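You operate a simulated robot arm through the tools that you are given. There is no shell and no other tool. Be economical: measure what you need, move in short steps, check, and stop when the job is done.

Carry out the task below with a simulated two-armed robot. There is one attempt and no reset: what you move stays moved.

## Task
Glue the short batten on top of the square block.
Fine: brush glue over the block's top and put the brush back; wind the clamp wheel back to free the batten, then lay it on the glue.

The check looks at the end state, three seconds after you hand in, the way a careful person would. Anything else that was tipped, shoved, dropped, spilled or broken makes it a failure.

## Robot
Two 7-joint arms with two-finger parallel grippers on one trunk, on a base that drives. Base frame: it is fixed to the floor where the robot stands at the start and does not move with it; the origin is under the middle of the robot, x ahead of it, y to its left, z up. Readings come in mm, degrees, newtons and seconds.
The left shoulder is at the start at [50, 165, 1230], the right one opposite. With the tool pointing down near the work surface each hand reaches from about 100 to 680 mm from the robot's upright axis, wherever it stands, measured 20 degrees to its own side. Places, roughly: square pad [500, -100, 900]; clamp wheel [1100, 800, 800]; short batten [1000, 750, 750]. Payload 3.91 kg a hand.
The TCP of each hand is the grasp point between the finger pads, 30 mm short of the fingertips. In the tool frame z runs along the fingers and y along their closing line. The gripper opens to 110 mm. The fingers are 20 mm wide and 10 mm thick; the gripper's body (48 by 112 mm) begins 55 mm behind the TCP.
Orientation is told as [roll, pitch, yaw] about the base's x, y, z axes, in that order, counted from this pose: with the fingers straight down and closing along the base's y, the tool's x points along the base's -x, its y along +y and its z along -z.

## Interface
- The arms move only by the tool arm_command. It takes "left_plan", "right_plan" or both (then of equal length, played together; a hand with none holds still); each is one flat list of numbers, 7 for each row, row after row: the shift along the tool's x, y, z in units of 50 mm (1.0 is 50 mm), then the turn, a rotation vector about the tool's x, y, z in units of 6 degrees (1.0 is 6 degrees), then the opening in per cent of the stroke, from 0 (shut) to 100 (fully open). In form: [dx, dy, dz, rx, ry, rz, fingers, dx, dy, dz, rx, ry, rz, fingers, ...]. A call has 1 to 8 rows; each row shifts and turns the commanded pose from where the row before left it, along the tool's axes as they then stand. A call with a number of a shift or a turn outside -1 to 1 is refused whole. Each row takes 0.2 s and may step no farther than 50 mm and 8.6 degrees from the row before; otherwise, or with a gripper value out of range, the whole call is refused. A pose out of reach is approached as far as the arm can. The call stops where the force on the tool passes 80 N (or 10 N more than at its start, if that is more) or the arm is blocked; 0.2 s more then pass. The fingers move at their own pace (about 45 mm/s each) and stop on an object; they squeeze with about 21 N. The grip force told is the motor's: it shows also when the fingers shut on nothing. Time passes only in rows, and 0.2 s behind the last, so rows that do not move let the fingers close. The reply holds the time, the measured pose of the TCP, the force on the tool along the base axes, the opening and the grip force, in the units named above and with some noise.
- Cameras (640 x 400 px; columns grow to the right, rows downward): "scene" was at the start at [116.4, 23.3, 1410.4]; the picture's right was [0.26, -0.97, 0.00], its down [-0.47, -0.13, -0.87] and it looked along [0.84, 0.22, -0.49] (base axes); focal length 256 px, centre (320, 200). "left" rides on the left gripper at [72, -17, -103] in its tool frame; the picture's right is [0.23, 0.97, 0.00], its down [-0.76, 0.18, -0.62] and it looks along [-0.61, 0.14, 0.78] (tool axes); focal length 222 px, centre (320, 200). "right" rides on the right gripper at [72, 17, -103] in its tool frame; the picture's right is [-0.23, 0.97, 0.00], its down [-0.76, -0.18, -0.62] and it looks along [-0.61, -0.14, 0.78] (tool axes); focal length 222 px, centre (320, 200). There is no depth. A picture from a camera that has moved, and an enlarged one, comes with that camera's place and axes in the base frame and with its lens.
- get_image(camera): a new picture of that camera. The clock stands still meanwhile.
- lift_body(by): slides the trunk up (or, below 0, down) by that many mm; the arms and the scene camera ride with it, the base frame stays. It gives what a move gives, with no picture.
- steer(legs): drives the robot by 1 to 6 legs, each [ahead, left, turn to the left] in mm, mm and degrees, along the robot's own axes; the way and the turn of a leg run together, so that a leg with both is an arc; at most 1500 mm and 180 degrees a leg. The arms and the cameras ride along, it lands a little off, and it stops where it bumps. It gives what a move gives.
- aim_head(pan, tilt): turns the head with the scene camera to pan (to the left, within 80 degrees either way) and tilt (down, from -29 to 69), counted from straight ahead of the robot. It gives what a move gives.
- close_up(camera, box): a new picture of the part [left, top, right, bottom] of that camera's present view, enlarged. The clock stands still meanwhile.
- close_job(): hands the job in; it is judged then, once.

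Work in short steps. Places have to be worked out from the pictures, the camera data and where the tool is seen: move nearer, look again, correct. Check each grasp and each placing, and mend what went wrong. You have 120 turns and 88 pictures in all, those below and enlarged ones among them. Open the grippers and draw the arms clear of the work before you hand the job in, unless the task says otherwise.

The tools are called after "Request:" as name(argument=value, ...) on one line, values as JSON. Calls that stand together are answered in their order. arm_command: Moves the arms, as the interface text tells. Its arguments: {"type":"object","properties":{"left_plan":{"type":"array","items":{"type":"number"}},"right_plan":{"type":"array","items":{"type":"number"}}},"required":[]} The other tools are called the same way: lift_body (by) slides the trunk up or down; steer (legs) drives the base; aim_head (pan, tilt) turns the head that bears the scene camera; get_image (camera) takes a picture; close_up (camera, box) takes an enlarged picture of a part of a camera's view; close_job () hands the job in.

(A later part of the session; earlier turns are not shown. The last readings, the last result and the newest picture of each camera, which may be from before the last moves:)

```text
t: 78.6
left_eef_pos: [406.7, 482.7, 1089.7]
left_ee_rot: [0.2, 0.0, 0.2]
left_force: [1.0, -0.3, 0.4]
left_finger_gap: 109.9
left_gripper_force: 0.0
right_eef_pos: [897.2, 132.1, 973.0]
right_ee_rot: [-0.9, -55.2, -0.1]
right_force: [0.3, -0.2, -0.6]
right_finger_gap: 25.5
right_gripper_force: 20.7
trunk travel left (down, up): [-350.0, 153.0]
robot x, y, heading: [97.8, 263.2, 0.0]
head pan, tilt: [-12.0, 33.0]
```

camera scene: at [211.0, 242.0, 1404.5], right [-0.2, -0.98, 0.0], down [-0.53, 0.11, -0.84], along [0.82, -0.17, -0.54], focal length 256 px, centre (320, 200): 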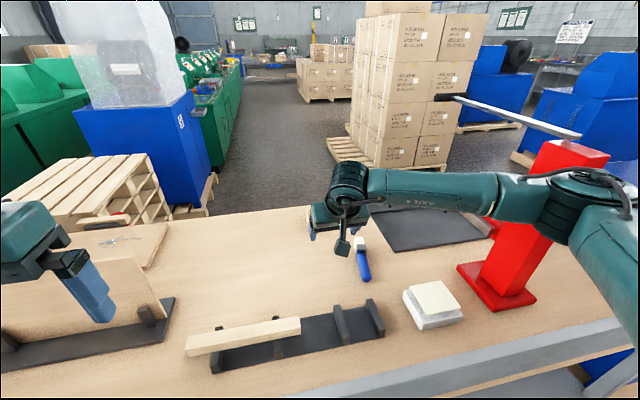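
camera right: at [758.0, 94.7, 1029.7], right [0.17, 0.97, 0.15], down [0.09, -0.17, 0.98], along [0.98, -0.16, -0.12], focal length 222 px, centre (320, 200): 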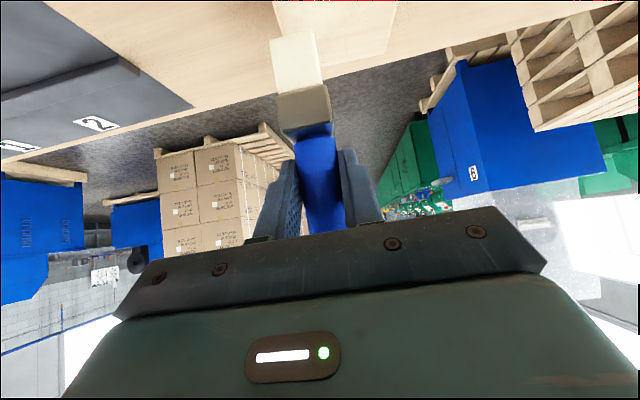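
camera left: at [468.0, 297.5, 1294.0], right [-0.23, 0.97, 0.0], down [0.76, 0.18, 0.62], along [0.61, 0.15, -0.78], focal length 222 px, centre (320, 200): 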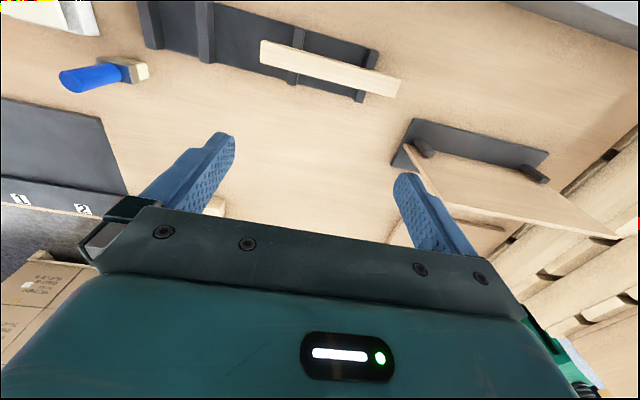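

Request:
arm_command(right_plan=[0.05, 0, 0.035, 0, 0, 0, 0, 0, 0, 0, 0, 0, 0, 0])

Request:
arm_command(right_plan=[0.05, 0, 0.035, 0, 0, 0, 0, 0, 0, 0, 0, 0, 0, 0])

Request:
get_image(camera="right")

```text
t: 79.2
left_eef_pos: [405.9, 483.1, 1089.7]
left_ee_rot: [0.1, 0.0, 0.2]
left_force: [0.3, -0.5, -0.2]
left_finger_gap: 110.1
left_gripper_force: 0.1
right_eef_pos: [897.3, 134.1, 971.8]
right_ee_rot: [-0.9, -55.4, -0.1]
right_force: [0.3, -1.6, 6.6]
right_finger_gap: 25.2
right_gripper_force: 21.3
trunk travel left (down, up): [-350.0, 153.0]
robot x, y, heading: [95.0, 261.9, 0.4]
head pan, tilt: [-12.0, 33.0]
```

```text
t: 79.8
left_eef_pos: [405.2, 484.5, 1091.3]
left_ee_rot: [0.1, 0.0, 0.2]
left_force: [-0.4, -0.2, 0.2]
left_finger_gap: 110.0
left_gripper_force: 0.0
right_eef_pos: [896.8, 133.1, 971.6]
right_ee_rot: [-0.9, -55.6, 0.1]
right_force: [3.7, -0.8, 16.0]
right_finger_gap: 25.2
right_gripper_force: 20.7
trunk travel left (down, up): [-350.0, 153.0]
robot x, y, heading: [95.0, 262.1, 0.0]
head pan, tilt: [-12.0, 33.0]
```

```text
31 pictures are left
camera right: at [771.3, 151.9, 970.3], right [0.14, 0.97, 0.18], down [-0.09, -0.17, 0.98], along [0.99, -0.15, 0.06], focal length 222 px, centre (320, 200)
```

right: 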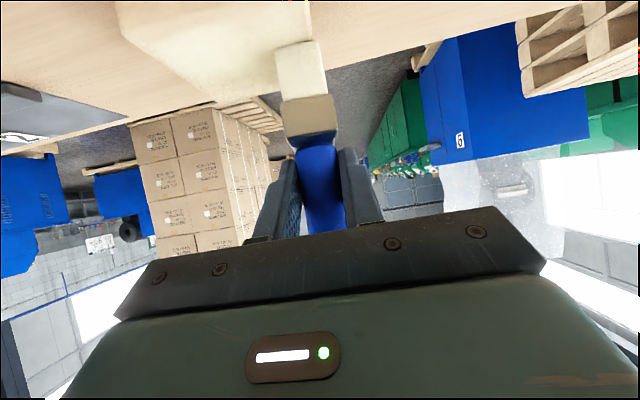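

Contact is made at z≈972. I ease 1.5 mm and stroke back towards -y.

Request:
arm_command(right_plan=[-0.025, 0, -0.017, 0, 0, 0, 0, 0, -0.2, 0, 0, 0, 0, 0, 0, -0.2, 0, 0, 0, 0, 0, 0, -0.2, 0, 0, 0, 0, 0, 0, -0.2, 0, 0, 0, 0, 0, 0, -0.2, 0, 0, 0, 0, 0, 0, -0.2, 0, 0, 0, 0, 0, 0, 0, 0, 0, 0, 0, 0])

Request:
close_up(camera="scene", box=[280, 140, 360, 210])

```text
t: 81.6
left_eef_pos: [406.5, 482.7, 1089.6]
left_ee_rot: [0.1, -0.2, 0.2]
left_force: [-0.2, -0.1, 0.7]
left_finger_gap: 110.0
left_gripper_force: 0.1
right_eef_pos: [894.0, 71.4, 972.0]
right_ee_rot: [-1.1, -55.3, 0.2]
right_force: [0.1, 3.7, 14.4]
right_finger_gap: 25.2
right_gripper_force: 20.6
trunk travel left (down, up): [-350.0, 153.0]
robot x, y, heading: [96.8, 261.5, 0.2]
head pan, tilt: [-12.0, 33.0]
```

```text
5.71 times, centred on (320, 175) of scene
camera zoom: at [209.1, 242.7, 1304.8], right [-0.2, -0.98, 0.0], down [-0.53, 0.11, -0.84], along [0.82, -0.17, -0.54], focal length 1461 px, centre (320, 343)
```

zoom: 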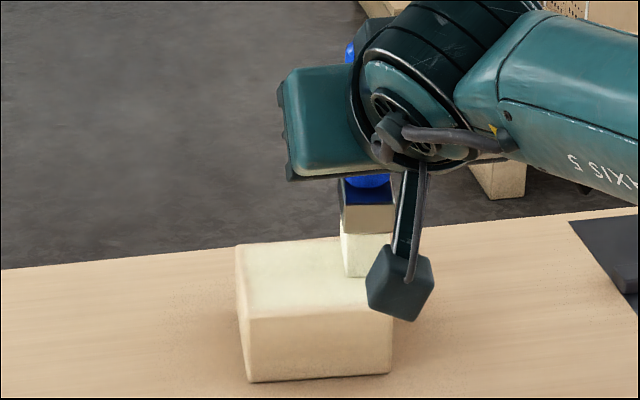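

The top looks creamy now. I lift straight up and back to inspect the coverage.

Request:
arm_command(right_plan=[-0.4, 0, -0.3, 0, 0, 0, 0, -0.4, 0, -0.3, 0, 0, 0, 0, 0, -0.2, -0.9, 0, 0.8, 0, 0, 0, -0.2, -0.9, 0, 0.8, 0, 0, 0.5, 0, -0.5, 0, 0, 0, 0])

Request:
close_up(camera="scene", box=[280, 140, 360, 210])

Request:
get_image(camera="right")

```text
t: 82.8
left_eef_pos: [406.0, 482.4, 1088.9]
left_ee_rot: [0.3, 0.1, 0.2]
left_force: [-0.7, -0.3, -0.2]
left_finger_gap: 110.1
left_gripper_force: 0.0
right_eef_pos: [785.6, 54.3, 1076.8]
right_ee_rot: [-0.7, -45.5, -0.2]
right_force: [-1.3, 0.5, -0.4]
right_finger_gap: 25.4
right_gripper_force: 20.9
trunk travel left (down, up): [-350.0, 153.0]
robot x, y, heading: [95.8, 259.8, 0.2]
head pan, tilt: [-12.0, 33.0]
```

```text
5.71 times, centred on (320, 175) of scene
camera zoom: at [210.5, 241.4, 1304.6], right [-0.2, -0.98, 0.0], down [-0.53, 0.11, -0.84], along [0.82, -0.17, -0.54], focal length 1461 px, centre (320, 343)
```

zoom: 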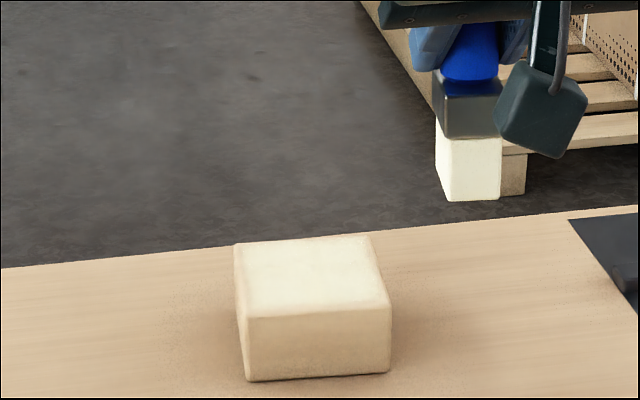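

```text
28 pictures are left
camera right: at [661.4, 72.4, 1096.9], right [0.17, 0.97, 0.15], down [0.09, -0.17, 0.98], along [0.98, -0.16, -0.11], focal length 222 px, centre (320, 200)
```

right: 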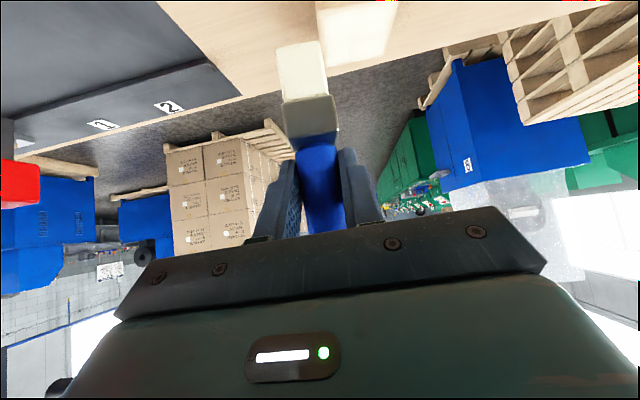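

The whole top is covered with glue. Now I carry the brush back to its place at (603, 0).

Request:
arm_command(right_plan=[0.744, -0.216, -0.364, 0, 0, 0, 0, 0.744, -0.216, -0.364, 0, 0, 0, 0, 0.744, -0.216, -0.364, 0, 0, 0, 0, 0.744, -0.216, -0.364, 0, 0, 0, 0, 0.744, -0.216, -0.364, 0, 0, 0, 0])

Request:
get_image(camera="scene")

```text
t: 84.0
left_eef_pos: [406.1, 482.1, 1089.0]
left_ee_rot: [0.2, -0.1, 0.1]
left_force: [-0.3, 0.2, -0.1]
left_finger_gap: 110.2
left_gripper_force: 0.0
right_eef_pos: [592.9, -1.9, 1004.4]
right_ee_rot: [-0.8, -45.6, -0.2]
right_force: [-0.3, -0.3, -0.6]
right_finger_gap: 25.1
right_gripper_force: 20.8
trunk travel left (down, up): [-350.0, 153.0]
robot x, y, heading: [93.8, 261.8, 0.2]
head pan, tilt: [-12.0, 33.0]
```

```text
27 pictures are left
camera scene: at [210.4, 241.5, 1304.6], right [-0.2, -0.98, 0.0], down [-0.53, 0.11, -0.84], along [0.82, -0.17, -0.54], focal length 256 px, centre (320, 200)
```

scene: 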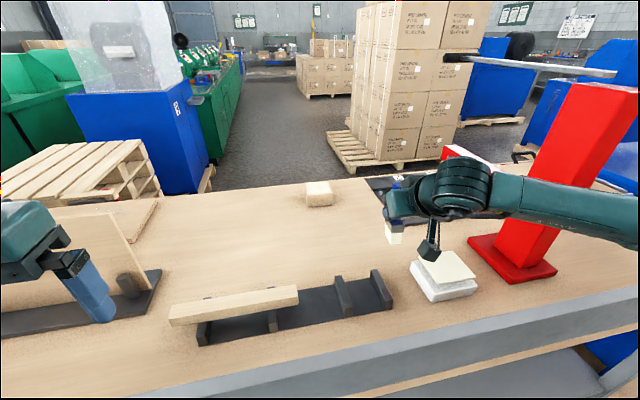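

I lower towards the bench, then in small steps until it touches.

Request:
arm_command(right_plan=[0.4, 0, 0.4, 0, 0, 0, 0, 0.4, 0, 0.4, 0, 0, 0, 0, 0, 0, 0, 0, 0, 0, 0])

Request:
arm_command(right_plan=[0.06, 0, 0.06, 0, 0, 0, 0, 0, 0, 0, 0, 0, 0, 0])

Request:
close_up(camera="scene", box=[350, 170, 450, 270])

```text
t: 84.8
left_eef_pos: [407.5, 483.6, 1089.3]
left_ee_rot: [0.1, -0.1, 0.2]
left_force: [-0.5, -0.5, 0.0]
left_finger_gap: 110.0
left_gripper_force: 0.1
right_eef_pos: [593.3, -1.5, 948.8]
right_ee_rot: [-0.7, -45.6, -0.2]
right_force: [0.5, -0.1, -0.9]
right_finger_gap: 25.3
right_gripper_force: 20.8
trunk travel left (down, up): [-350.0, 153.0]
robot x, y, heading: [92.1, 258.4, 0.2]
head pan, tilt: [-12.0, 33.0]
```

```text
t: 85.4
left_eef_pos: [406.6, 482.6, 1090.0]
left_ee_rot: [0.1, -0.1, 0.3]
left_force: [-0.1, 0.3, -0.5]
left_finger_gap: 110.2
left_gripper_force: 0.1
right_eef_pos: [593.8, 1.0, 943.5]
right_ee_rot: [-0.8, -45.7, -0.2]
right_force: [1.2, 0.7, -1.1]
right_finger_gap: 25.2
right_gripper_force: 20.9
trunk travel left (down, up): [-350.0, 153.0]
robot x, y, heading: [94.8, 260.7, 0.5]
head pan, tilt: [-12.0, 33.0]
```

```text
4.00 times, centred on (400, 220) of scene
camera zoom: at [210.9, 241.8, 1304.5], right [-0.2, -0.98, 0.0], down [-0.53, 0.11, -0.84], along [0.82, -0.17, -0.54], focal length 1023 px, centre (0, 120)
```

zoom: 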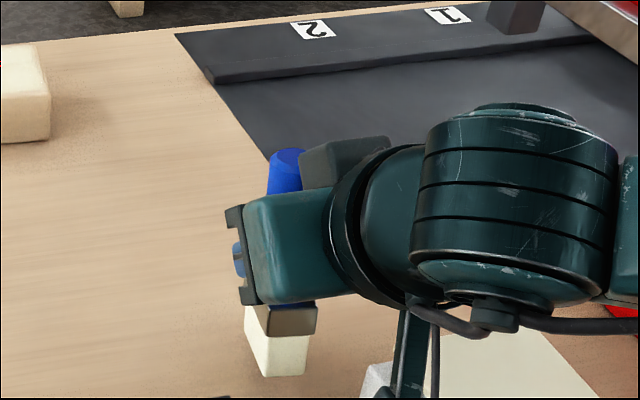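

The brush hangs upright, its bottom about 10 mm above the bench. I lower on.

Request:
arm_command(right_plan=[0.1, 0, 0.1, 0, 0, 0, 0, 0, 0, 0, 0, 0, 0, 0])

Request:
arm_command(right_plan=[0.043, 0, 0.043, 0, 0, 0, 0, 0, 0, 0, 0, 0, 0, 0])

Request:
arm_command(right_plan=[0.043, 0, 0.043, 0, 0, 0, 0, 0, 0, 0, 0, 0, 0, 0])

```text
t: 86.0
left_eef_pos: [407.9, 482.6, 1088.7]
left_ee_rot: [0.2, 0.1, 0.2]
left_force: [0.1, 0.0, 0.0]
left_finger_gap: 110.2
left_gripper_force: 0.1
right_eef_pos: [591.5, 1.1, 936.3]
right_ee_rot: [-0.9, -45.6, -0.3]
right_force: [-0.2, 0.1, -1.1]
right_finger_gap: 25.3
right_gripper_force: 21.2
trunk travel left (down, up): [-350.0, 153.0]
robot x, y, heading: [94.1, 260.7, 0.2]
head pan, tilt: [-12.0, 33.0]
```

```text
t: 86.6
left_eef_pos: [407.5, 482.8, 1089.6]
left_ee_rot: [0.1, 0.0, 0.1]
left_force: [-0.4, -0.4, -0.3]
left_finger_gap: 110.2
left_gripper_force: 0.0
right_eef_pos: [592.0, 0.3, 934.2]
right_ee_rot: [-0.7, -45.6, -0.2]
right_force: [-0.4, 0.5, -0.8]
right_finger_gap: 25.0
right_gripper_force: 21.0
trunk travel left (down, up): [-350.0, 153.0]
robot x, y, heading: [96.6, 256.0, 0.3]
head pan, tilt: [-12.0, 33.0]
```

```text
t: 87.2
left_eef_pos: [407.0, 483.1, 1089.3]
left_ee_rot: [0.1, 0.0, 0.2]
left_force: [0.7, 0.6, 0.6]
left_finger_gap: 110.0
left_gripper_force: 0.0
right_eef_pos: [591.7, 1.1, 931.0]
right_ee_rot: [-0.8, -45.7, -0.2]
right_force: [0.1, -0.1, -0.2]
right_finger_gap: 25.1
right_gripper_force: 21.2
trunk travel left (down, up): [-350.0, 153.0]
robot x, y, heading: [92.6, 259.7, 0.2]
head pan, tilt: [-12.0, 33.0]
```

Request:
arm_command(right_plan=[0.043, 0, 0.043, 0, 0, 0, 0, 0, 0, 0, 0, 0, 0, 0])

Request:
arm_command(right_plan=[0.043, 0, 0.043, 0, 0, 0, 0, 0, 0, 0, 0, 0, 0, 0])

Request:
close_up(camera="scene", box=[350, 170, 450, 270])

```text
t: 87.8
left_eef_pos: [405.9, 483.5, 1088.9]
left_ee_rot: [0.1, 0.0, 0.2]
left_force: [-0.4, -0.5, -0.1]
left_finger_gap: 110.0
left_gripper_force: 0.1
right_eef_pos: [590.8, 0.9, 929.5]
right_ee_rot: [-0.9, -45.6, -0.2]
right_force: [1.5, -0.9, 2.5]
right_finger_gap: 24.9
right_gripper_force: 21.1
trunk travel left (down, up): [-350.0, 153.0]
robot x, y, heading: [92.4, 260.1, 0.0]
head pan, tilt: [-12.0, 33.0]
```

```text
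t: 88.4
left_eef_pos: [405.1, 484.1, 1089.5]
left_ee_rot: [0.0, -0.1, 0.2]
left_force: [-0.3, -1.2, 0.7]
left_finger_gap: 110.0
left_gripper_force: 0.0
right_eef_pos: [591.9, 2.1, 927.7]
right_ee_rot: [-0.7, -46.1, -0.3]
right_force: [-2.8, -0.4, 15.3]
right_finger_gap: 25.2
right_gripper_force: 20.9
trunk travel left (down, up): [-350.0, 153.0]
robot x, y, heading: [93.5, 260.6, 0.4]
head pan, tilt: [-12.0, 33.0]
```

```text
4.00 times, centred on (400, 220) of scene
camera zoom: at [209.1, 242.4, 1305.0], right [-0.2, -0.98, 0.0], down [-0.53, 0.11, -0.84], along [0.82, -0.17, -0.54], focal length 1023 px, centre (0, 120)
```

zoom: 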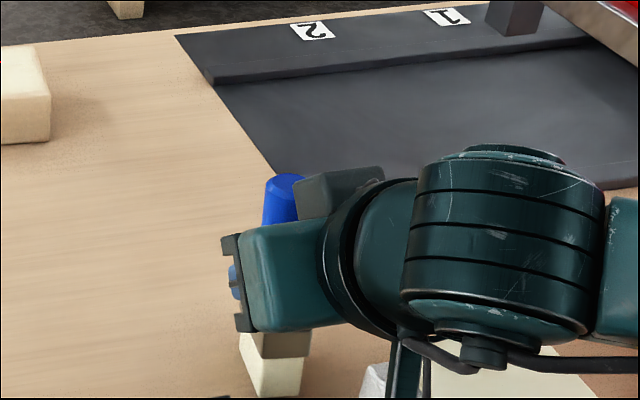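

It stands on the bench. I relieve the push a little, open the fingers, and back out along the fingers.

Request:
arm_command(right_plan=[-0.02, 0, -0.02, 0, 0, 0, 0, 0, 0, 0, 0, 0, 0, 60, 0, 0, 0, 0, 0, 0, 100, 0, 0, 0, 0, 0, 0, 100, 0, 0, 0, 0, 0, 0, 100, 0, 0, 0, 0, 0, 0, 100, 0, 0, 0, 0, 0, 0, 100])

Request:
arm_command(right_plan=[0, 0, -0.6, 0, 0, 0, 100, 0, 0, -0.8, 0, 0, 0, 100, 0, 0, -0.9, 0, 0, 0, 100, -0.5, 0, -0.8, 0, 0.6, 0, 100, -0.5, 0, -0.5, 0, 0.6, 0, 100])

Request:
get_image(camera="scene")

```text
t: 90.0
left_eef_pos: [407.2, 483.9, 1089.9]
left_ee_rot: [0.1, 0.0, 0.2]
left_force: [0.1, -0.3, -0.4]
left_finger_gap: 109.9
left_gripper_force: 0.0
right_eef_pos: [592.1, 1.2, 926.8]
right_ee_rot: [-0.8, -45.7, -0.2]
right_force: [-0.7, -0.4, -0.2]
right_finger_gap: 110.0
right_gripper_force: 0.0
trunk travel left (down, up): [-350.0, 153.0]
robot x, y, heading: [91.0, 257.8, -0.3]
head pan, tilt: [-12.0, 33.0]
```

```text
t: 91.2
left_eef_pos: [407.4, 483.4, 1089.3]
left_ee_rot: [0.0, 0.1, 0.2]
left_force: [0.3, 0.3, -1.0]
left_finger_gap: 109.9
left_gripper_force: 0.0
right_eef_pos: [500.3, 5.5, 1087.9]
right_ee_rot: [-0.8, -38.2, -0.3]
right_force: [0.2, -0.7, -0.7]
right_finger_gap: 110.2
right_gripper_force: 0.0
trunk travel left (down, up): [-350.0, 153.0]
robot x, y, heading: [95.0, 259.0, 0.4]
head pan, tilt: [-12.0, 33.0]
```

```text
24 pictures are left
camera scene: at [211.0, 242.1, 1304.5], right [-0.2, -0.98, 0.0], down [-0.53, 0.11, -0.84], along [0.82, -0.17, -0.54], focal length 256 px, centre (320, 200)
```

scene: 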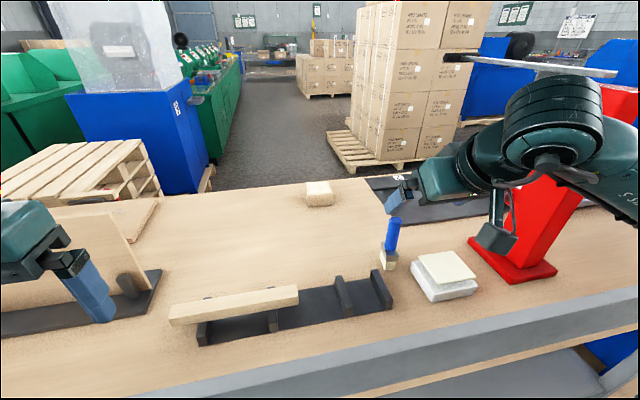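

The brush stands at its place. I straighten and draw the right hand in, away from the press, then raise the trunk again.

Request:
arm_command(right_plan=[0, 0.5, -0.6, 0, 0.9, 0, 100, 0, 0.5, -0.5, 0, 0.9, 0, 100, 0, 0.5, -0.3, 0, 0.9, 0, 100, 0.2, 0.5, 0, 0, 0.9, 0, 100, 0.4, 0.5, 0, 0, 0.9, 0, 100, 0.6, 0.5, 0, 0, 0.9, 0, 100, 0.6, 0.3, 0, 0, 0.9, 0, 100])

Request:
lift_body(by=100)

Request:
steer(legs=[[-300, 0, 0]])

Request:
aim_head(pan=-50, tilt=25)

Request:
get_image(camera="scene")

```text
t: 92.8
left_eef_pos: [407.3, 481.9, 1088.6]
left_ee_rot: [0.1, 0.0, 0.2]
left_force: [-0.1, -0.1, 0.1]
left_finger_gap: 110.2
left_gripper_force: 0.0
right_eef_pos: [374.9, 172.3, 1128.6]
right_ee_rot: [-0.6, -0.4, -0.7]
right_force: [-0.8, -1.2, 0.4]
right_finger_gap: 110.1
right_gripper_force: 0.0
trunk travel left (down, up): [-350.0, 153.0]
robot x, y, heading: [98.3, 260.5, 0.0]
head pan, tilt: [-12.0, 33.0]
```

```text
t: 94.2
left_eef_pos: [406.6, 482.7, 1189.5]
left_ee_rot: [0.1, -0.1, 0.2]
left_force: [1.2, 0.3, -0.3]
left_finger_gap: 109.7
left_gripper_force: 0.2
right_eef_pos: [375.8, 173.0, 1226.5]
right_ee_rot: [-0.5, -0.6, -0.7]
right_force: [0.5, 0.4, 1.2]
right_finger_gap: 110.0
right_gripper_force: 0.1
trunk travel left (down, up): [-450.0, 53.0]
robot x, y, heading: [95.3, 261.9, 0.1]
head pan, tilt: [-12.0, 33.0]
```

```text
t: 96.2
left_eef_pos: [104.6, 482.6, 1190.2]
left_ee_rot: [0.1, 0.0, 0.6]
left_force: [0.4, 0.1, 0.1]
left_finger_gap: 109.8
left_gripper_force: 0.0
right_eef_pos: [75.5, 172.6, 1228.3]
right_ee_rot: [-0.5, -0.6, -0.3]
right_force: [-0.3, 0.0, 0.7]
right_finger_gap: 110.2
right_gripper_force: 0.1
trunk travel left (down, up): [-450.0, 53.0]
robot x, y, heading: [-208.2, 256.3, 0.6]
head pan, tilt: [-12.0, 33.0]
```

```text
t: 97.2
left_eef_pos: [105.5, 482.9, 1189.0]
left_ee_rot: [0.0, -0.1, 0.6]
left_force: [1.0, -0.5, -1.0]
left_finger_gap: 110.2
left_gripper_force: 0.0
right_eef_pos: [76.3, 172.7, 1228.0]
right_ee_rot: [-0.6, -0.6, -0.2]
right_force: [0.7, -0.2, 0.2]
right_finger_gap: 110.1
right_gripper_force: 0.0
trunk travel left (down, up): [-450.0, 53.0]
robot x, y, heading: [-205.6, 258.7, 0.7]
head pan, tilt: [-50.0, 25.0]
```

```text
23 pictures are left
camera scene: at [-116.3, 188.3, 1417.2], right [-0.76, -0.65, 0.0], down [-0.28, 0.32, -0.91], along [0.59, -0.69, -0.42], focal length 256 px, centre (320, 200)
```

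scene: 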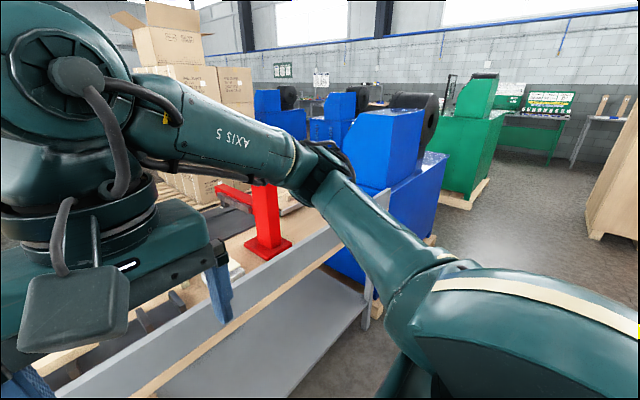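

I need to find the way round the bench's right end. I drive right along the front to about y=-900 and look ahead there.

Request:
steer(legs=[[-100, -1200, 0]])

Request:
aim_head(pan=-30, tilt=22)

Request:
get_image(camera="scene")

```text
t: 103.3
left_eef_pos: [9.6, -724.1, 1188.6]
left_ee_rot: [0.0, 0.1, -0.7]
left_force: [-0.2, -1.4, -0.4]
left_finger_gap: 109.9
left_gripper_force: 0.0
right_eef_pos: [-26.5, -1033.2, 1228.0]
right_ee_rot: [-0.5, -0.6, -1.5]
right_force: [0.8, 0.1, -0.1]
right_finger_gap: 110.2
right_gripper_force: 0.3
trunk travel left (down, up): [-450.0, 53.0]
robot x, y, heading: [-306.3, -938.1, -1.0]
head pan, tilt: [-50.0, 25.0]
```

```text
t: 104.2
left_eef_pos: [9.8, -724.3, 1190.0]
left_ee_rot: [0.1, -0.1, -0.6]
left_force: [-0.1, -0.3, -0.4]
left_finger_gap: 110.1
left_gripper_force: 0.0
right_eef_pos: [-25.0, -1033.3, 1226.5]
right_ee_rot: [-0.5, -0.5, -1.6]
right_force: [0.1, -0.4, -0.5]
right_finger_gap: 110.1
right_gripper_force: 0.1
trunk travel left (down, up): [-450.0, 53.0]
robot x, y, heading: [-303.5, -940.6, -0.7]
head pan, tilt: [-30.0, 22.0]
```

```text
22 pictures are left
camera scene: at [-196.5, -989.7, 1422.1], right [-0.51, -0.86, 0.0], down [-0.32, 0.19, -0.93], along [0.8, -0.47, -0.37], focal length 256 px, centre (320, 200)
```

scene: 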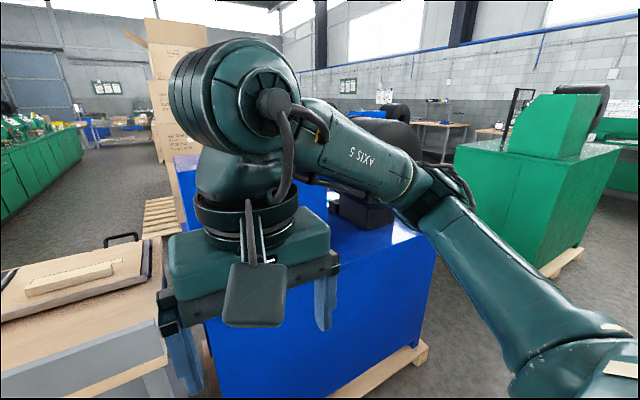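

The blue machine stands right against the bench's end, but there is floor between it and the green machine. I drive further right to about y=-2350 and look straight ahead.

Request:
steer(legs=[[0, -1420, 1]])

Request:
aim_head(pan=5, tilt=22)

Request:
get_image(camera="scene")

```text
t: 111.2
left_eef_pos: [-0.5, -2137.0, 1189.7]
left_ee_rot: [0.1, -0.1, 0.1]
left_force: [-0.3, 0.4, 0.3]
left_finger_gap: 110.3
left_gripper_force: 0.1
right_eef_pos: [-32.8, -2446.6, 1227.5]
right_ee_rot: [-0.6, -0.7, -1.0]
right_force: [-1.2, 0.9, -0.6]
right_finger_gap: 109.8
right_gripper_force: 0.0
trunk travel left (down, up): [-450.0, 53.0]
robot x, y, heading: [-313.4, -2360.2, 0.3]
head pan, tilt: [-30.0, 22.0]
```

```text
t: 112.2
left_eef_pos: [-0.9, -2138.4, 1189.4]
left_ee_rot: [0.0, 0.0, 0.1]
left_force: [0.6, -0.3, 0.9]
left_finger_gap: 110.1
left_gripper_force: 0.1
right_eef_pos: [-32.6, -2446.7, 1227.6]
right_ee_rot: [-0.6, -0.6, -0.9]
right_force: [-0.3, -0.4, 0.5]
right_finger_gap: 109.9
right_gripper_force: 0.1
trunk travel left (down, up): [-450.0, 53.0]
robot x, y, heading: [-318.5, -2361.0, -0.1]
head pan, tilt: [5.0, 22.0]
```

```text
21 pictures are left
camera scene: at [-192.2, -2351.2, 1422.1], right [0.09, -1.0, 0.0], down [-0.37, -0.03, -0.93], along [0.92, 0.08, -0.37], focal length 256 px, centre (320, 200)
```

scene: 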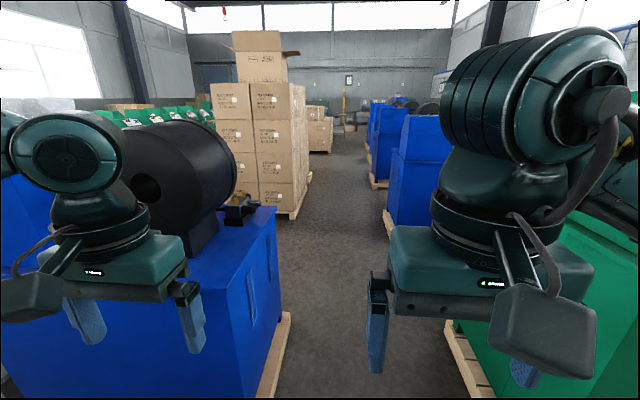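

There is a 1.1 m aisle between the machines, centred at y≈-2545, with open floor behind. I drive through it to x≈1900.

Request:
steer(legs=[[0, -185, 0], [1120, 0, 0], [1100, 0, 0]])

Request:
aim_head(pan=75, tilt=22)

Request:
get_image(camera="scene")

```text
t: 124.3
left_eef_pos: [2199.3, -2272.5, 1189.8]
left_ee_rot: [0.1, 0.0, 2.0]
left_force: [0.0, -0.3, 0.5]
left_finger_gap: 110.1
left_gripper_force: 0.1
right_eef_pos: [2177.3, -2582.3, 1226.8]
right_ee_rot: [-0.5, -0.5, 1.1]
right_force: [-0.5, -0.9, 0.3]
right_finger_gap: 109.9
right_gripper_force: 0.2
trunk travel left (down, up): [-450.0, 53.0]
robot x, y, heading: [1894.9, -2507.1, 1.9]
head pan, tilt: [5.0, 22.0]
```

```text
t: 125.7
left_eef_pos: [2199.8, -2272.3, 1189.7]
left_ee_rot: [0.1, -0.1, 2.1]
left_force: [0.3, -0.1, 0.7]
left_finger_gap: 110.0
left_gripper_force: 0.1
right_eef_pos: [2176.7, -2583.2, 1227.6]
right_ee_rot: [-0.5, -0.5, 1.1]
right_force: [0.6, 0.6, 0.0]
right_finger_gap: 110.1
right_gripper_force: 0.1
trunk travel left (down, up): [-450.0, 53.0]
robot x, y, heading: [1892.6, -2506.5, 1.8]
head pan, tilt: [75.0, 22.0]
```

```text
20 pictures are left
camera scene: at [1944.3, -2413.9, 1422.1], right [0.97, -0.23, 0.0], down [-0.08, -0.36, -0.93], along [0.21, 0.9, -0.37], focal length 256 px, centre (320, 200)
```

scene: 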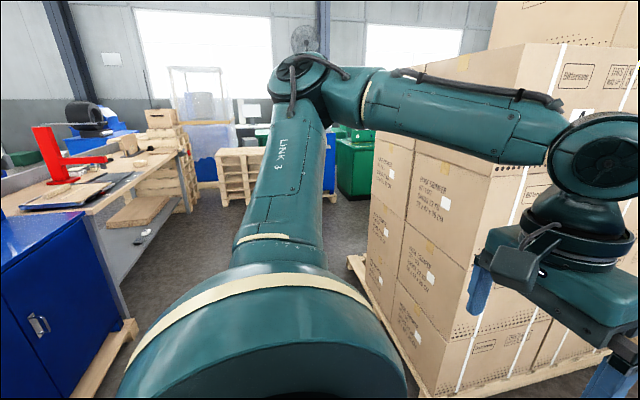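

The corridor behind the bench is clear (x from 1100 to 2690). I drive left, turn to face the bench from behind, and go along to about y=500.

Request:
steer(legs=[[0, 900, 0], [0, 0, 178], [0, -1500, 0], [0, -600, 0]])

Request:
aim_head(pan=-15, tilt=32)

Request:
get_image(camera="scene")

```text
t: 147.9
left_eef_pos: [1401.9, 232.4, 1188.6]
left_ee_rot: [0.1, 0.0, -173.5]
left_force: [-0.1, 0.7, 0.6]
left_finger_gap: 110.1
left_gripper_force: 0.0
right_eef_pos: [1401.1, 543.5, 1227.4]
right_ee_rot: [-0.5, -0.6, -174.5]
right_force: [0.5, 0.1, 1.0]
right_finger_gap: 110.2
right_gripper_force: 0.0
trunk travel left (down, up): [-450.0, 53.0]
robot x, y, heading: [1689.3, 488.2, -173.4]
head pan, tilt: [75.0, 22.0]
```

```text
t: 149.6
left_eef_pos: [1402.1, 231.8, 1189.3]
left_ee_rot: [0.1, 0.0, -173.6]
left_force: [0.5, 0.3, 0.3]
left_finger_gap: 109.9
left_gripper_force: 0.0
right_eef_pos: [1399.7, 544.1, 1227.9]
right_ee_rot: [-0.6, -0.6, -174.4]
right_force: [-0.3, 0.1, 0.3]
right_finger_gap: 110.0
right_gripper_force: 0.1
trunk travel left (down, up): [-450.0, 53.0]
robot x, y, heading: [1683.4, 489.7, -173.8]
head pan, tilt: [-15.0, 32.0]
```

```text
19 pictures are left
camera scene: at [1570.2, 497.7, 1406.1], right [0.15, 0.99, 0.0], down [0.52, -0.08, -0.85], along [-0.84, 0.13, -0.53], focal length 256 px, centre (320, 200)
```

scene: 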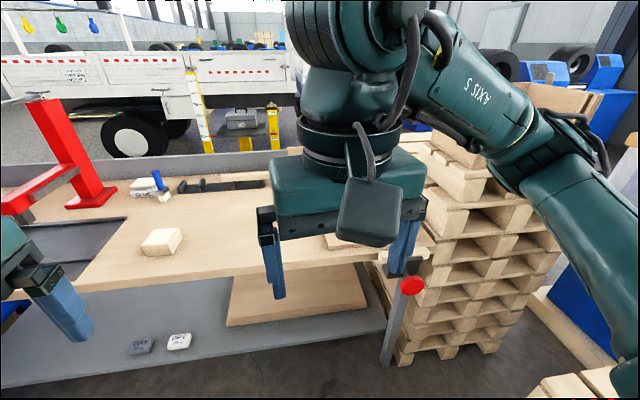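

The vise wheel is visible at the bench's corner. I correct the heading, and move right hand inward out of the sight line, then zoom in.

Request:
steer(legs=[[0, 0, -6]])

Request:
arm_command(right_plan=[0, 0.9, -0.2, 0, 0, 0, 100, 0, 0.9, -0.2, 0, 0, 0, 100, 0, 0.5, -0.2, 0, 0, 0, 100])

Request:
close_up(camera="scene", box=[340, 200, 500, 320])

```text
t: 150.5
left_eef_pos: [1378.7, 262.5, 1191.0]
left_ee_rot: [0.1, 0.0, -179.2]
left_force: [0.2, 0.3, 0.3]
left_finger_gap: 110.0
left_gripper_force: 0.1
right_eef_pos: [1407.9, 572.5, 1227.2]
right_ee_rot: [-0.5, -0.7, 179.7]
right_force: [0.3, -0.6, 0.0]
right_finger_gap: 109.8
right_gripper_force: 0.1
trunk travel left (down, up): [-450.0, 53.0]
robot x, y, heading: [1686.9, 486.6, -179.3]
head pan, tilt: [-15.0, 32.0]
```

```text
t: 151.3
left_eef_pos: [1377.9, 262.1, 1188.4]
left_ee_rot: [0.1, 0.0, -179.3]
left_force: [0.7, 0.0, 0.3]
left_finger_gap: 110.2
left_gripper_force: 0.1
right_eef_pos: [1406.8, 455.0, 1256.7]
right_ee_rot: [-0.7, -0.6, 179.7]
right_force: [-0.4, -0.3, -0.5]
right_finger_gap: 109.9
right_gripper_force: 0.0
trunk travel left (down, up): [-450.0, 53.0]
robot x, y, heading: [1688.4, 488.3, -179.4]
head pan, tilt: [-15.0, 32.0]
```

```text
3.33 times, centred on (420, 260) of scene
camera zoom: at [1572.0, 509.1, 1406.1], right [0.25, 0.97, 0.0], down [0.51, -0.13, -0.85], along [-0.82, 0.21, -0.53], focal length 852 px, centre (-13, 0)
```

zoom: 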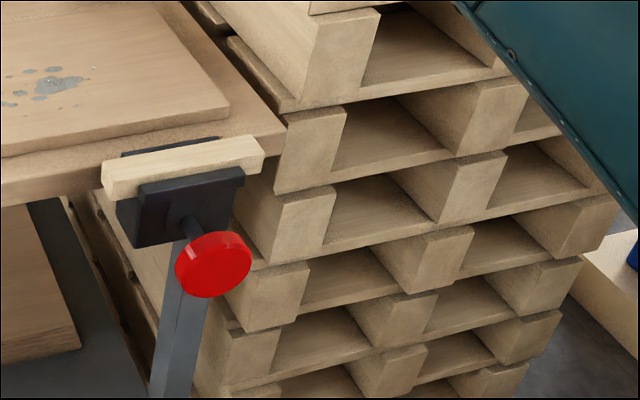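

The vise is clear: batten about y 756–907, outer face x≈1055, top z≈860; wheel centre about (1120, 834, 803), radius ~33. When unwound the batten would drop, so one hand must hold it from above while the other turns the wheel. I park at about (1600, 780) and lower the trunk.

Request:
steer(legs=[[90, -292, -0.6]])

Request:
lift_body(by=-130)

Request:
aim_head(pan=-5, tilt=45)

Request:
get_image(camera="scene")

```text
t: 153.5
left_eef_pos: [1282.0, 543.8, 1189.1]
left_ee_rot: [0.1, 0.0, 179.7]
left_force: [-0.2, -0.2, 0.6]
left_finger_gap: 110.0
left_gripper_force: 0.1
right_eef_pos: [1314.9, 736.5, 1255.8]
right_ee_rot: [-0.5, -0.5, 178.8]
right_force: [-1.2, -0.3, -0.1]
right_finger_gap: 110.0
right_gripper_force: 0.0
trunk travel left (down, up): [-450.0, 53.0]
robot x, y, heading: [1594.5, 768.5, 179.8]
head pan, tilt: [-15.0, 32.0]
stopped in leg 1: the robot was blocked; the commanded pose is now the measured one
```

```text
t: 155.1
left_eef_pos: [1282.2, 544.4, 1058.8]
left_ee_rot: [0.1, 0.0, 179.7]
left_force: [0.7, 0.1, 0.0]
left_finger_gap: 110.1
left_gripper_force: 0.0
right_eef_pos: [1314.0, 736.8, 1125.8]
right_ee_rot: [-0.4, -0.7, 178.9]
right_force: [0.1, -0.3, 0.3]
right_finger_gap: 109.8
right_gripper_force: 0.0
trunk travel left (down, up): [-320.0, 183.0]
robot x, y, heading: [1593.7, 764.7, 179.9]
head pan, tilt: [-15.0, 32.0]
```

```text
t: 155.8
left_eef_pos: [1282.4, 544.5, 1058.6]
left_ee_rot: [0.1, 0.0, 179.8]
left_force: [-0.7, 1.0, 0.4]
left_finger_gap: 110.2
left_gripper_force: 0.1
right_eef_pos: [1314.1, 738.0, 1126.1]
right_ee_rot: [-0.6, -0.5, 178.7]
right_force: [0.9, -0.4, 0.5]
right_finger_gap: 109.8
right_gripper_force: 0.1
trunk travel left (down, up): [-320.0, 183.0]
robot x, y, heading: [1593.6, 766.7, 179.4]
head pan, tilt: [-5.0, 45.0]
```

```text
17 pictures are left
camera scene: at [1484.9, 772.5, 1256.7], right [0.09, 1.0, 0.0], down [0.7, -0.07, -0.71], along [-0.7, 0.07, -0.71], focal length 256 px, centre (320, 200)
```

scene: 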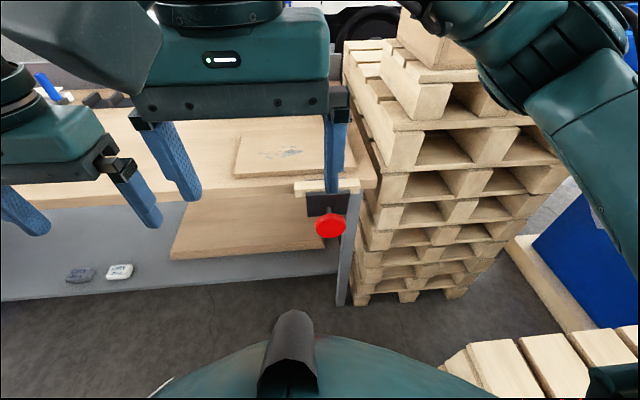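

The base stopped at y≈768 (blocked on its right), which is good enough. I move the right hand over the batten at height, then turn it 90° so that the fingers close along x.

Request:
arm_command(right_plan=[-0.9, -0.31, 0.2, 0, 0, 0, 100, -0.9, -0.31, 0.2, 0, 0, 0, 100, -0.9, -0.31, 0.2, 0, 0, 0, 100, -0.9, -0.31, 0.2, 0, 0, 0, 100, -0.9, -0.31, 0.2, 0, 0, 0, 100, -0.9, -0.31, 0.2, 0, 0, 0, 100])

Request:
arm_command(right_plan=[0, 0, 0, 0, 0, 1, 80, 0, 0, 0, 0, 0, 1, 80, 0, 0, 0, 0, 0, 1, 80, 0, 0, 0, 0, 0, 1, 80, 0, 0, 0, 0, 0, 1, 80, 0, 0, 0, 0, 0, 1, 80, 0, 0, 0, 0, 0, 1, 80, 0, 0, 0, 0, 0, 1, 80])

Request:
arm_command(right_plan=[0, 0, 0, 0, 0, 1, 60, 0, 0, 0, 0, 0, 1, 60, 0, 0, 0, 0, 0, 1, 60, 0, 0, 0, 0, 0, 1, 60, 0, 0, 0, 0, 0, 1, 60, 0, 0, 0, 0, 0, 1, 60, 0, 0, 0, 0, 0, 0.9, 60])

```text
t: 157.2
left_eef_pos: [1281.2, 544.8, 1060.4]
left_ee_rot: [0.0, 0.0, 179.7]
left_force: [0.1, 0.0, 0.6]
left_finger_gap: 110.3
left_gripper_force: 0.0
right_eef_pos: [1043.8, 836.6, 1066.2]
right_ee_rot: [-0.5, -0.5, 178.8]
right_force: [0.6, 1.5, 0.2]
right_finger_gap: 110.1
right_gripper_force: 0.1
trunk travel left (down, up): [-320.0, 183.0]
robot x, y, heading: [1597.1, 764.0, 179.5]
head pan, tilt: [-5.0, 45.0]
```

```text
t: 159.1
left_eef_pos: [1283.0, 544.5, 1060.0]
left_ee_rot: [0.2, 0.0, 179.7]
left_force: [-0.4, 0.0, 0.0]
left_finger_gap: 110.0
left_gripper_force: 0.1
right_eef_pos: [1045.5, 835.7, 1069.0]
right_ee_rot: [0.2, -0.6, 130.6]
right_force: [0.2, -0.2, 0.3]
right_finger_gap: 88.1
right_gripper_force: 0.0
trunk travel left (down, up): [-320.0, 183.0]
robot x, y, heading: [1593.4, 768.9, 179.7]
head pan, tilt: [-5.0, 45.0]
```

```text
t: 160.7
left_eef_pos: [1282.4, 544.2, 1058.8]
left_ee_rot: [0.0, 0.0, 179.8]
left_force: [-0.4, 0.8, -0.1]
left_finger_gap: 110.1
left_gripper_force: 0.1
right_eef_pos: [1045.8, 837.0, 1069.4]
right_ee_rot: [0.6, -0.4, 89.1]
right_force: [-0.7, 0.3, 0.8]
right_finger_gap: 66.0
right_gripper_force: 0.0
trunk travel left (down, up): [-320.0, 183.0]
robot x, y, heading: [1596.4, 761.9, 179.6]
head pan, tilt: [-5.0, 45.0]
```

Turned. I lower to about z 935 and look with the right camera.

Request:
arm_command(right_plan=[0, 0, 0.9, 0, 0, 0, 60, 0, 0, 0.9, 0, 0, 0, 60, 0, 0, 0.85, 0, 0, 0, 60])

Request:
get_image(camera="right")

```text
t: 161.4
left_eef_pos: [1282.2, 543.5, 1059.5]
left_ee_rot: [0.1, -0.1, 179.7]
left_force: [-0.9, 0.0, 0.1]
left_finger_gap: 109.9
left_gripper_force: 0.0
right_eef_pos: [1046.9, 838.9, 934.9]
right_ee_rot: [0.5, -0.5, 89.4]
right_force: [-0.3, 0.0, -0.4]
right_finger_gap: 66.3
right_gripper_force: 0.1
trunk travel left (down, up): [-320.0, 183.0]
robot x, y, heading: [1593.5, 763.7, 179.8]
head pan, tilt: [-5.0, 45.0]
```

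```text
16 pictures are left
camera right: at [1030.3, 766.8, 1038.3], right [-0.97, 0.24, 0.01], down [0.19, 0.75, 0.63], along [0.14, 0.61, -0.78], focal length 222 px, centre (320, 200)
```

right: 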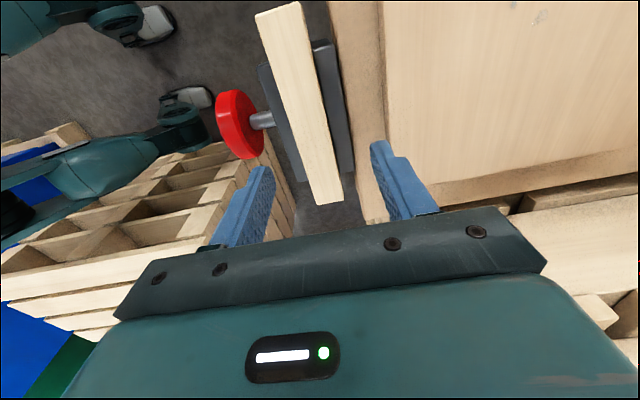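

From two views the batten's top is at z≈875, centred near (1053, 827), with the jaws' tops at about 859. I descend so that the fingertips straddle its upper 13 mm, and close.

Request:
arm_command(right_plan=[0.24, -0.12, 0, 0, 0, 0, 60, 0, 0, 0.42, 0, 0, 0, 60, 0, 0, 0.42, 0, 0, 0, 60, 0, 0, 0, 0, 0, 0, 0, 0, 0, 0, 0, 0, 0, 0, 0, 0, 0, 0, 0, 0, 0, 0, 0, 0, 0, 0, 0, 0])

Request:
get_image(camera="right")

```text
t: 163.1
left_eef_pos: [1282.0, 544.2, 1060.3]
left_ee_rot: [0.1, 0.1, 179.6]
left_force: [0.7, -0.5, -0.7]
left_finger_gap: 110.2
left_gripper_force: 0.1
right_eef_pos: [1051.0, 826.7, 894.5]
right_ee_rot: [0.6, -0.6, 89.4]
right_force: [5.5, -0.1, -0.9]
right_finger_gap: 27.2
right_gripper_force: 21.2
trunk travel left (down, up): [-320.0, 183.0]
robot x, y, heading: [1595.8, 762.6, 180.0]
head pan, tilt: [-5.0, 45.0]
```

```text
15 pictures are left
camera right: at [1034.4, 754.2, 997.3], right [-0.97, 0.24, 0.01], down [0.19, 0.75, 0.63], along [0.14, 0.61, -0.78], focal length 222 px, centre (320, 200)
```

right: 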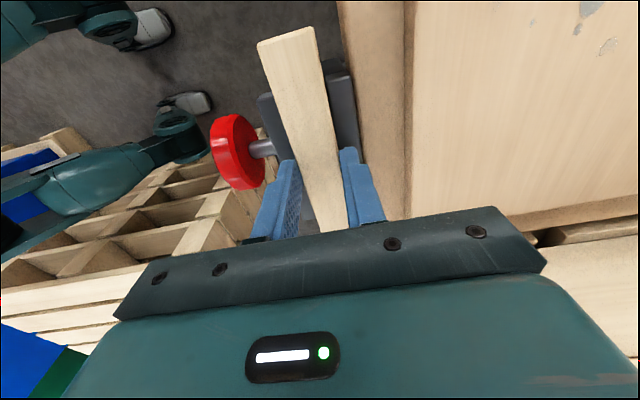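

The batten is held (27 mm gap). Now I bring the left hand forward and pitch it 90° so its fingers point at the bench horizontally.

Request:
arm_command(left_plan=[-0.8, 0, 0, 0, -1, 0, 100, -0.8, 0, 0, 0, -1, 0, 100, 0, 0, 0, 0, -1, 0, 100, 0, 0, 0, 0, -1, 0, 100, 0, 0, 0, 0, -1, 0, 100, 0, 0, 0, 0, -1, 0, 100, 0, 0, 0, 0, -1, 0, 100, 0, 0, 0, 0, -1, 0, 100])

Request:
arm_command(left_plan=[0, 0, 0, 0, -1, 0, 100, 0, 0, 0, 0, -1, 0, 100, 0, 0, 0, 0, -1, 0, 100, 0, 0, 0, 0, -1, 0, 100, 0, 0, 0, 0, -1, 0, 100, 0, 0, 0, 0, -1, 0, 100, 0, 0, 0, 0, -1, 0, 100])

```text
t: 164.8
left_eef_pos: [1196.3, 546.2, 1067.3]
left_ee_rot: [0.0, -48.0, 179.6]
left_force: [-0.2, 0.0, 0.6]
left_finger_gap: 110.0
left_gripper_force: 0.1
left hand out of reach, approached as far as the arm can: row 8
right_eef_pos: [1049.3, 827.2, 895.2]
right_ee_rot: [0.5, -0.4, 89.3]
right_force: [11.6, -1.1, -2.3]
right_finger_gap: 27.1
right_gripper_force: 21.0
trunk travel left (down, up): [-320.0, 183.0]
robot x, y, heading: [1596.8, 764.1, 179.7]
head pan, tilt: [-5.0, 45.0]
```

```text
t: 166.4
left_eef_pos: [1128.9, 549.0, 1085.7]
left_ee_rot: [132.5, -89.9, 47.4]
left_force: [0.2, 0.2, -0.1]
left_finger_gap: 110.0
left_gripper_force: 0.0
left hand out of reach, approached as far as the arm can: row 1, 2, 3, 4, 5, 6
right_eef_pos: [1050.7, 827.2, 895.0]
right_ee_rot: [0.5, -0.5, 89.4]
right_force: [11.9, -1.7, -0.1]
right_finger_gap: 27.1
right_gripper_force: 21.0
trunk travel left (down, up): [-320.0, 183.0]
robot x, y, heading: [1597.2, 765.2, 180.0]
head pan, tilt: [-5.0, 45.0]
```

The left hand is now horizontal. I lower it towards wheel height off to the side.

Request:
arm_command(left_plan=[0.9, 0, 0, 0, 0, 0, 100, 0.9, 0, 0, 0, 0, 0, 100, 0.9, 0, 0, 0, 0, 0, 100, 0.9, 0, 0, 0, 0, 0, 100, 0.9, 0, 0, 0, 0, 0, 100])

Request:
get_image(camera="scene")

```text
t: 167.7
left_eef_pos: [1125.2, 518.3, 925.0]
left_ee_rot: [90.6, -89.8, 89.1]
left_force: [0.2, -0.6, -0.3]
left_finger_gap: 109.9
left_gripper_force: 0.2
left hand out of reach, approached as far as the arm can: row 4, 5
right_eef_pos: [1049.7, 826.1, 895.5]
right_ee_rot: [0.6, -0.5, 89.4]
right_force: [10.7, 0.1, -0.2]
right_finger_gap: 27.5
right_gripper_force: 20.8
trunk travel left (down, up): [-320.0, 183.0]
robot x, y, heading: [1595.8, 764.9, 179.6]
head pan, tilt: [-5.0, 45.0]
```

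```text
14 pictures are left
camera scene: at [1486.0, 772.5, 1256.8], right [0.09, 1.0, 0.0], down [0.7, -0.07, -0.71], along [-0.7, 0.07, -0.71], focal length 256 px, centre (320, 200)
```

scene: 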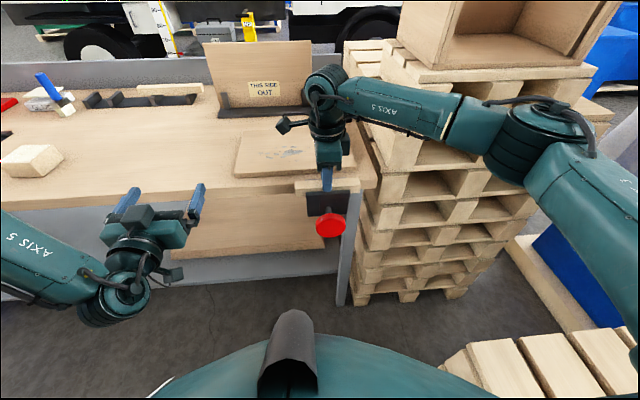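

The left arm is cramped at that side position; nearer the wheel it has more room. I move it towards the wheel's y, a bit lower, watching its reading.

Request:
arm_command(left_plan=[0.2, -0.8, -0.2, 0, 0, 0, 100, 0.2, -0.8, -0.2, 0, 0, 0, 100, 0.2, -0.8, -0.2, 0, 0, 0, 100])

```text
t: 168.4
left_eef_pos: [1143.0, 576.3, 969.2]
left_ee_rot: [92.1, -89.8, 87.7]
left_force: [-0.4, 0.9, -0.2]
left_finger_gap: 109.9
left_gripper_force: 0.0
left hand out of reach, approached as far as the arm can: row 1, 2, 3
right_eef_pos: [1050.6, 826.7, 895.6]
right_ee_rot: [0.6, -0.6, 89.4]
right_force: [10.3, 0.4, 0.3]
right_finger_gap: 26.9
right_gripper_force: 21.2
trunk travel left (down, up): [-320.0, 183.0]
robot x, y, heading: [1592.5, 764.4, 179.7]
head pan, tilt: [-5.0, 45.0]
```

The left arm cannot reach inward to the wheel from this stance. Better: stand diagonally (heading about 135°), hold the batten with the left hand and turn the wheel with the right. I release the still-clamped batten, raise the right hand and straighten the left.

Request:
arm_command(right_plan=[0, 0, 0, 0, 0, 0, 60, 0, 0, 0, 0, 0, 0, 60, 0, 0, 0, 0, 0, 0, 60, 0, 0, -0.5, 0, 0, 0, 60, 0, 0, -0.9, 0, 0, 0, 60, 0, 0, -0.9, 0, 0, 0, 60, 0, -0.9, -0.3, 0, 0, 0, 60, 0, -0.9, -0.3, 0, 0, 0, 60], left_plan=[0, 0.8, 0, 0, 1, 0, 100, 0, 0.8, 0, 0, 1, 0, 100, 0, 0.8, 0, 0, 1, 0, 100, 0, 0, 0, 0, 1, 0, 100, 0, 0, 0, 0, 1, 0, 100, 0, 0, 0, 0, 1, 0, 100, 0, 0, 0, 0, 1, 0, 100, 0, 0, 0, 0, 1, 0, 100])

Request:
arm_command(right_plan=[0, -0.9, 0, 0, 0, 0, 60, 0, -0.9, 0, 0, 0, 0, 60, 0, -0.9, 0, 0, 0, 0, 60, 0, 0, 0, 0, 0, 0, 60, 0, 0, 0, 0, 0, 0, 60, 0, 0, 0, 0, 0, 0, 60, 0, 0, 0, 0, 0, 0, 60], left_plan=[0, 0, 0, 0, 1, 0, 100, 0, 0, 0, 0, 1, 0, 100, 0, 0, 0, 0, 1, 0, 100, 0, 0, 0, 0, 1, 0, 100, 0, 0, 0, 0, 1, 0, 100, 0, 0, 0, 0, 1, 0, 100, 0, 0, 0, 0, 1, 0, 100])

```text
t: 170.2
left_eef_pos: [1144.0, 457.0, 968.8]
left_ee_rot: [0.3, -42.1, 179.5]
left_force: [0.6, 0.3, -0.5]
left_finger_gap: 110.1
left_gripper_force: 0.1
right_eef_pos: [1141.5, 823.9, 1036.0]
right_ee_rot: [0.6, -0.6, 89.3]
right_force: [-0.7, 0.5, 0.1]
right_finger_gap: 65.8
right_gripper_force: 0.1
trunk travel left (down, up): [-320.0, 183.0]
robot x, y, heading: [1597.0, 765.3, 179.7]
head pan, tilt: [-5.0, 45.0]
```

```text
t: 171.8
left_eef_pos: [1145.7, 458.4, 970.3]
left_ee_rot: [0.1, 0.1, 179.6]
left_force: [0.2, -0.1, 0.2]
left_finger_gap: 110.1
left_gripper_force: 0.0
right_eef_pos: [1279.1, 822.5, 1040.1]
right_ee_rot: [0.5, -0.5, 89.3]
right_force: [0.1, -0.5, -0.5]
right_finger_gap: 66.0
right_gripper_force: 0.1
trunk travel left (down, up): [-320.0, 183.0]
robot x, y, heading: [1595.6, 765.7, 179.6]
head pan, tilt: [-5.0, 45.0]
```

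Both hands are clear. I raise the left hand a bit, then drive left and turn 45° right to face the vise diagonally.

Request:
arm_command(left_plan=[0.8, 0, -0.5, 0, 0, 0, 100, 0.8, 0, -0.5, 0, 0, 0, 100])

Request:
steer(legs=[[0, 325, 0], [0, 0, -45]])

```text
t: 172.4
left_eef_pos: [1224.4, 456.3, 1018.6]
left_ee_rot: [0.0, 0.0, 179.7]
left_force: [-1.2, 0.0, -0.4]
left_finger_gap: 110.1
left_gripper_force: 0.1
right_eef_pos: [1280.2, 824.1, 1040.2]
right_ee_rot: [0.7, -0.6, 89.4]
right_force: [-0.5, 0.4, -0.3]
right_finger_gap: 66.1
right_gripper_force: 0.1
trunk travel left (down, up): [-320.0, 183.0]
robot x, y, heading: [1594.4, 765.9, 179.6]
head pan, tilt: [-5.0, 45.0]
```

```text
t: 176.7
left_eef_pos: [1112.3, 493.2, 1018.1]
left_ee_rot: [0.1, 0.0, 134.2]
left_force: [0.7, -0.6, -0.8]
left_finger_gap: 109.8
left_gripper_force: 0.1
right_eef_pos: [1413.4, 710.7, 1041.3]
right_ee_rot: [0.5, -0.5, 43.8]
right_force: [0.2, -0.4, -0.3]
right_finger_gap: 65.8
right_gripper_force: 0.1
trunk travel left (down, up): [-320.0, 183.0]
robot x, y, heading: [1596.2, 442.9, 134.1]
head pan, tilt: [-5.0, 45.0]
```

I drive in to about (1474, 440), then move the right hand towards the front of the wheel.

Request:
steer(legs=[[82, 90, 0]])

Request:
arm_command(right_plan=[-0.145, 0.7, 0.555, 0, 0, 0, 100, -0.145, 0.7, 0.555, 0, 0, 0, 100, -0.145, 0.7, 0.555, 0, 0, 0, 100, -0.145, 0.7, 0.555, 0, 0, 0, 100], left_plan=[0, 0, 0, 0, 0, 1, 100, 0, 0, 0, 0, 0, 1, 100, 0, 0, 0, 0, 0, 1, 100, 0, 0, 0, 0, 0, 1, 100])

```text
t: 177.9
left_eef_pos: [990.3, 490.0, 1017.5]
left_ee_rot: [0.1, 0.0, 134.2]
left_force: [0.5, -0.5, 0.3]
left_finger_gap: 110.2
left_gripper_force: 0.1
right_eef_pos: [1290.8, 707.4, 1040.7]
right_ee_rot: [0.5, -0.5, 43.8]
right_force: [-0.2, 0.8, 0.1]
right_finger_gap: 66.2
right_gripper_force: 0.1
trunk travel left (down, up): [-320.0, 183.0]
robot x, y, heading: [1469.0, 439.6, 133.8]
head pan, tilt: [-5.0, 45.0]
```

```text
t: 178.9
left_eef_pos: [991.0, 489.7, 1019.0]
left_ee_rot: [0.0, 0.2, 110.1]
left_force: [-0.2, 0.6, 0.4]
left_finger_gap: 109.9
left_gripper_force: 0.0
right_eef_pos: [1212.8, 828.8, 930.8]
right_ee_rot: [0.6, -0.5, 43.8]
right_force: [-0.3, 0.4, -1.0]
right_finger_gap: 110.0
right_gripper_force: 0.0
trunk travel left (down, up): [-320.0, 183.0]
robot x, y, heading: [1467.8, 442.5, 134.3]
head pan, tilt: [-5.0, 45.0]
```

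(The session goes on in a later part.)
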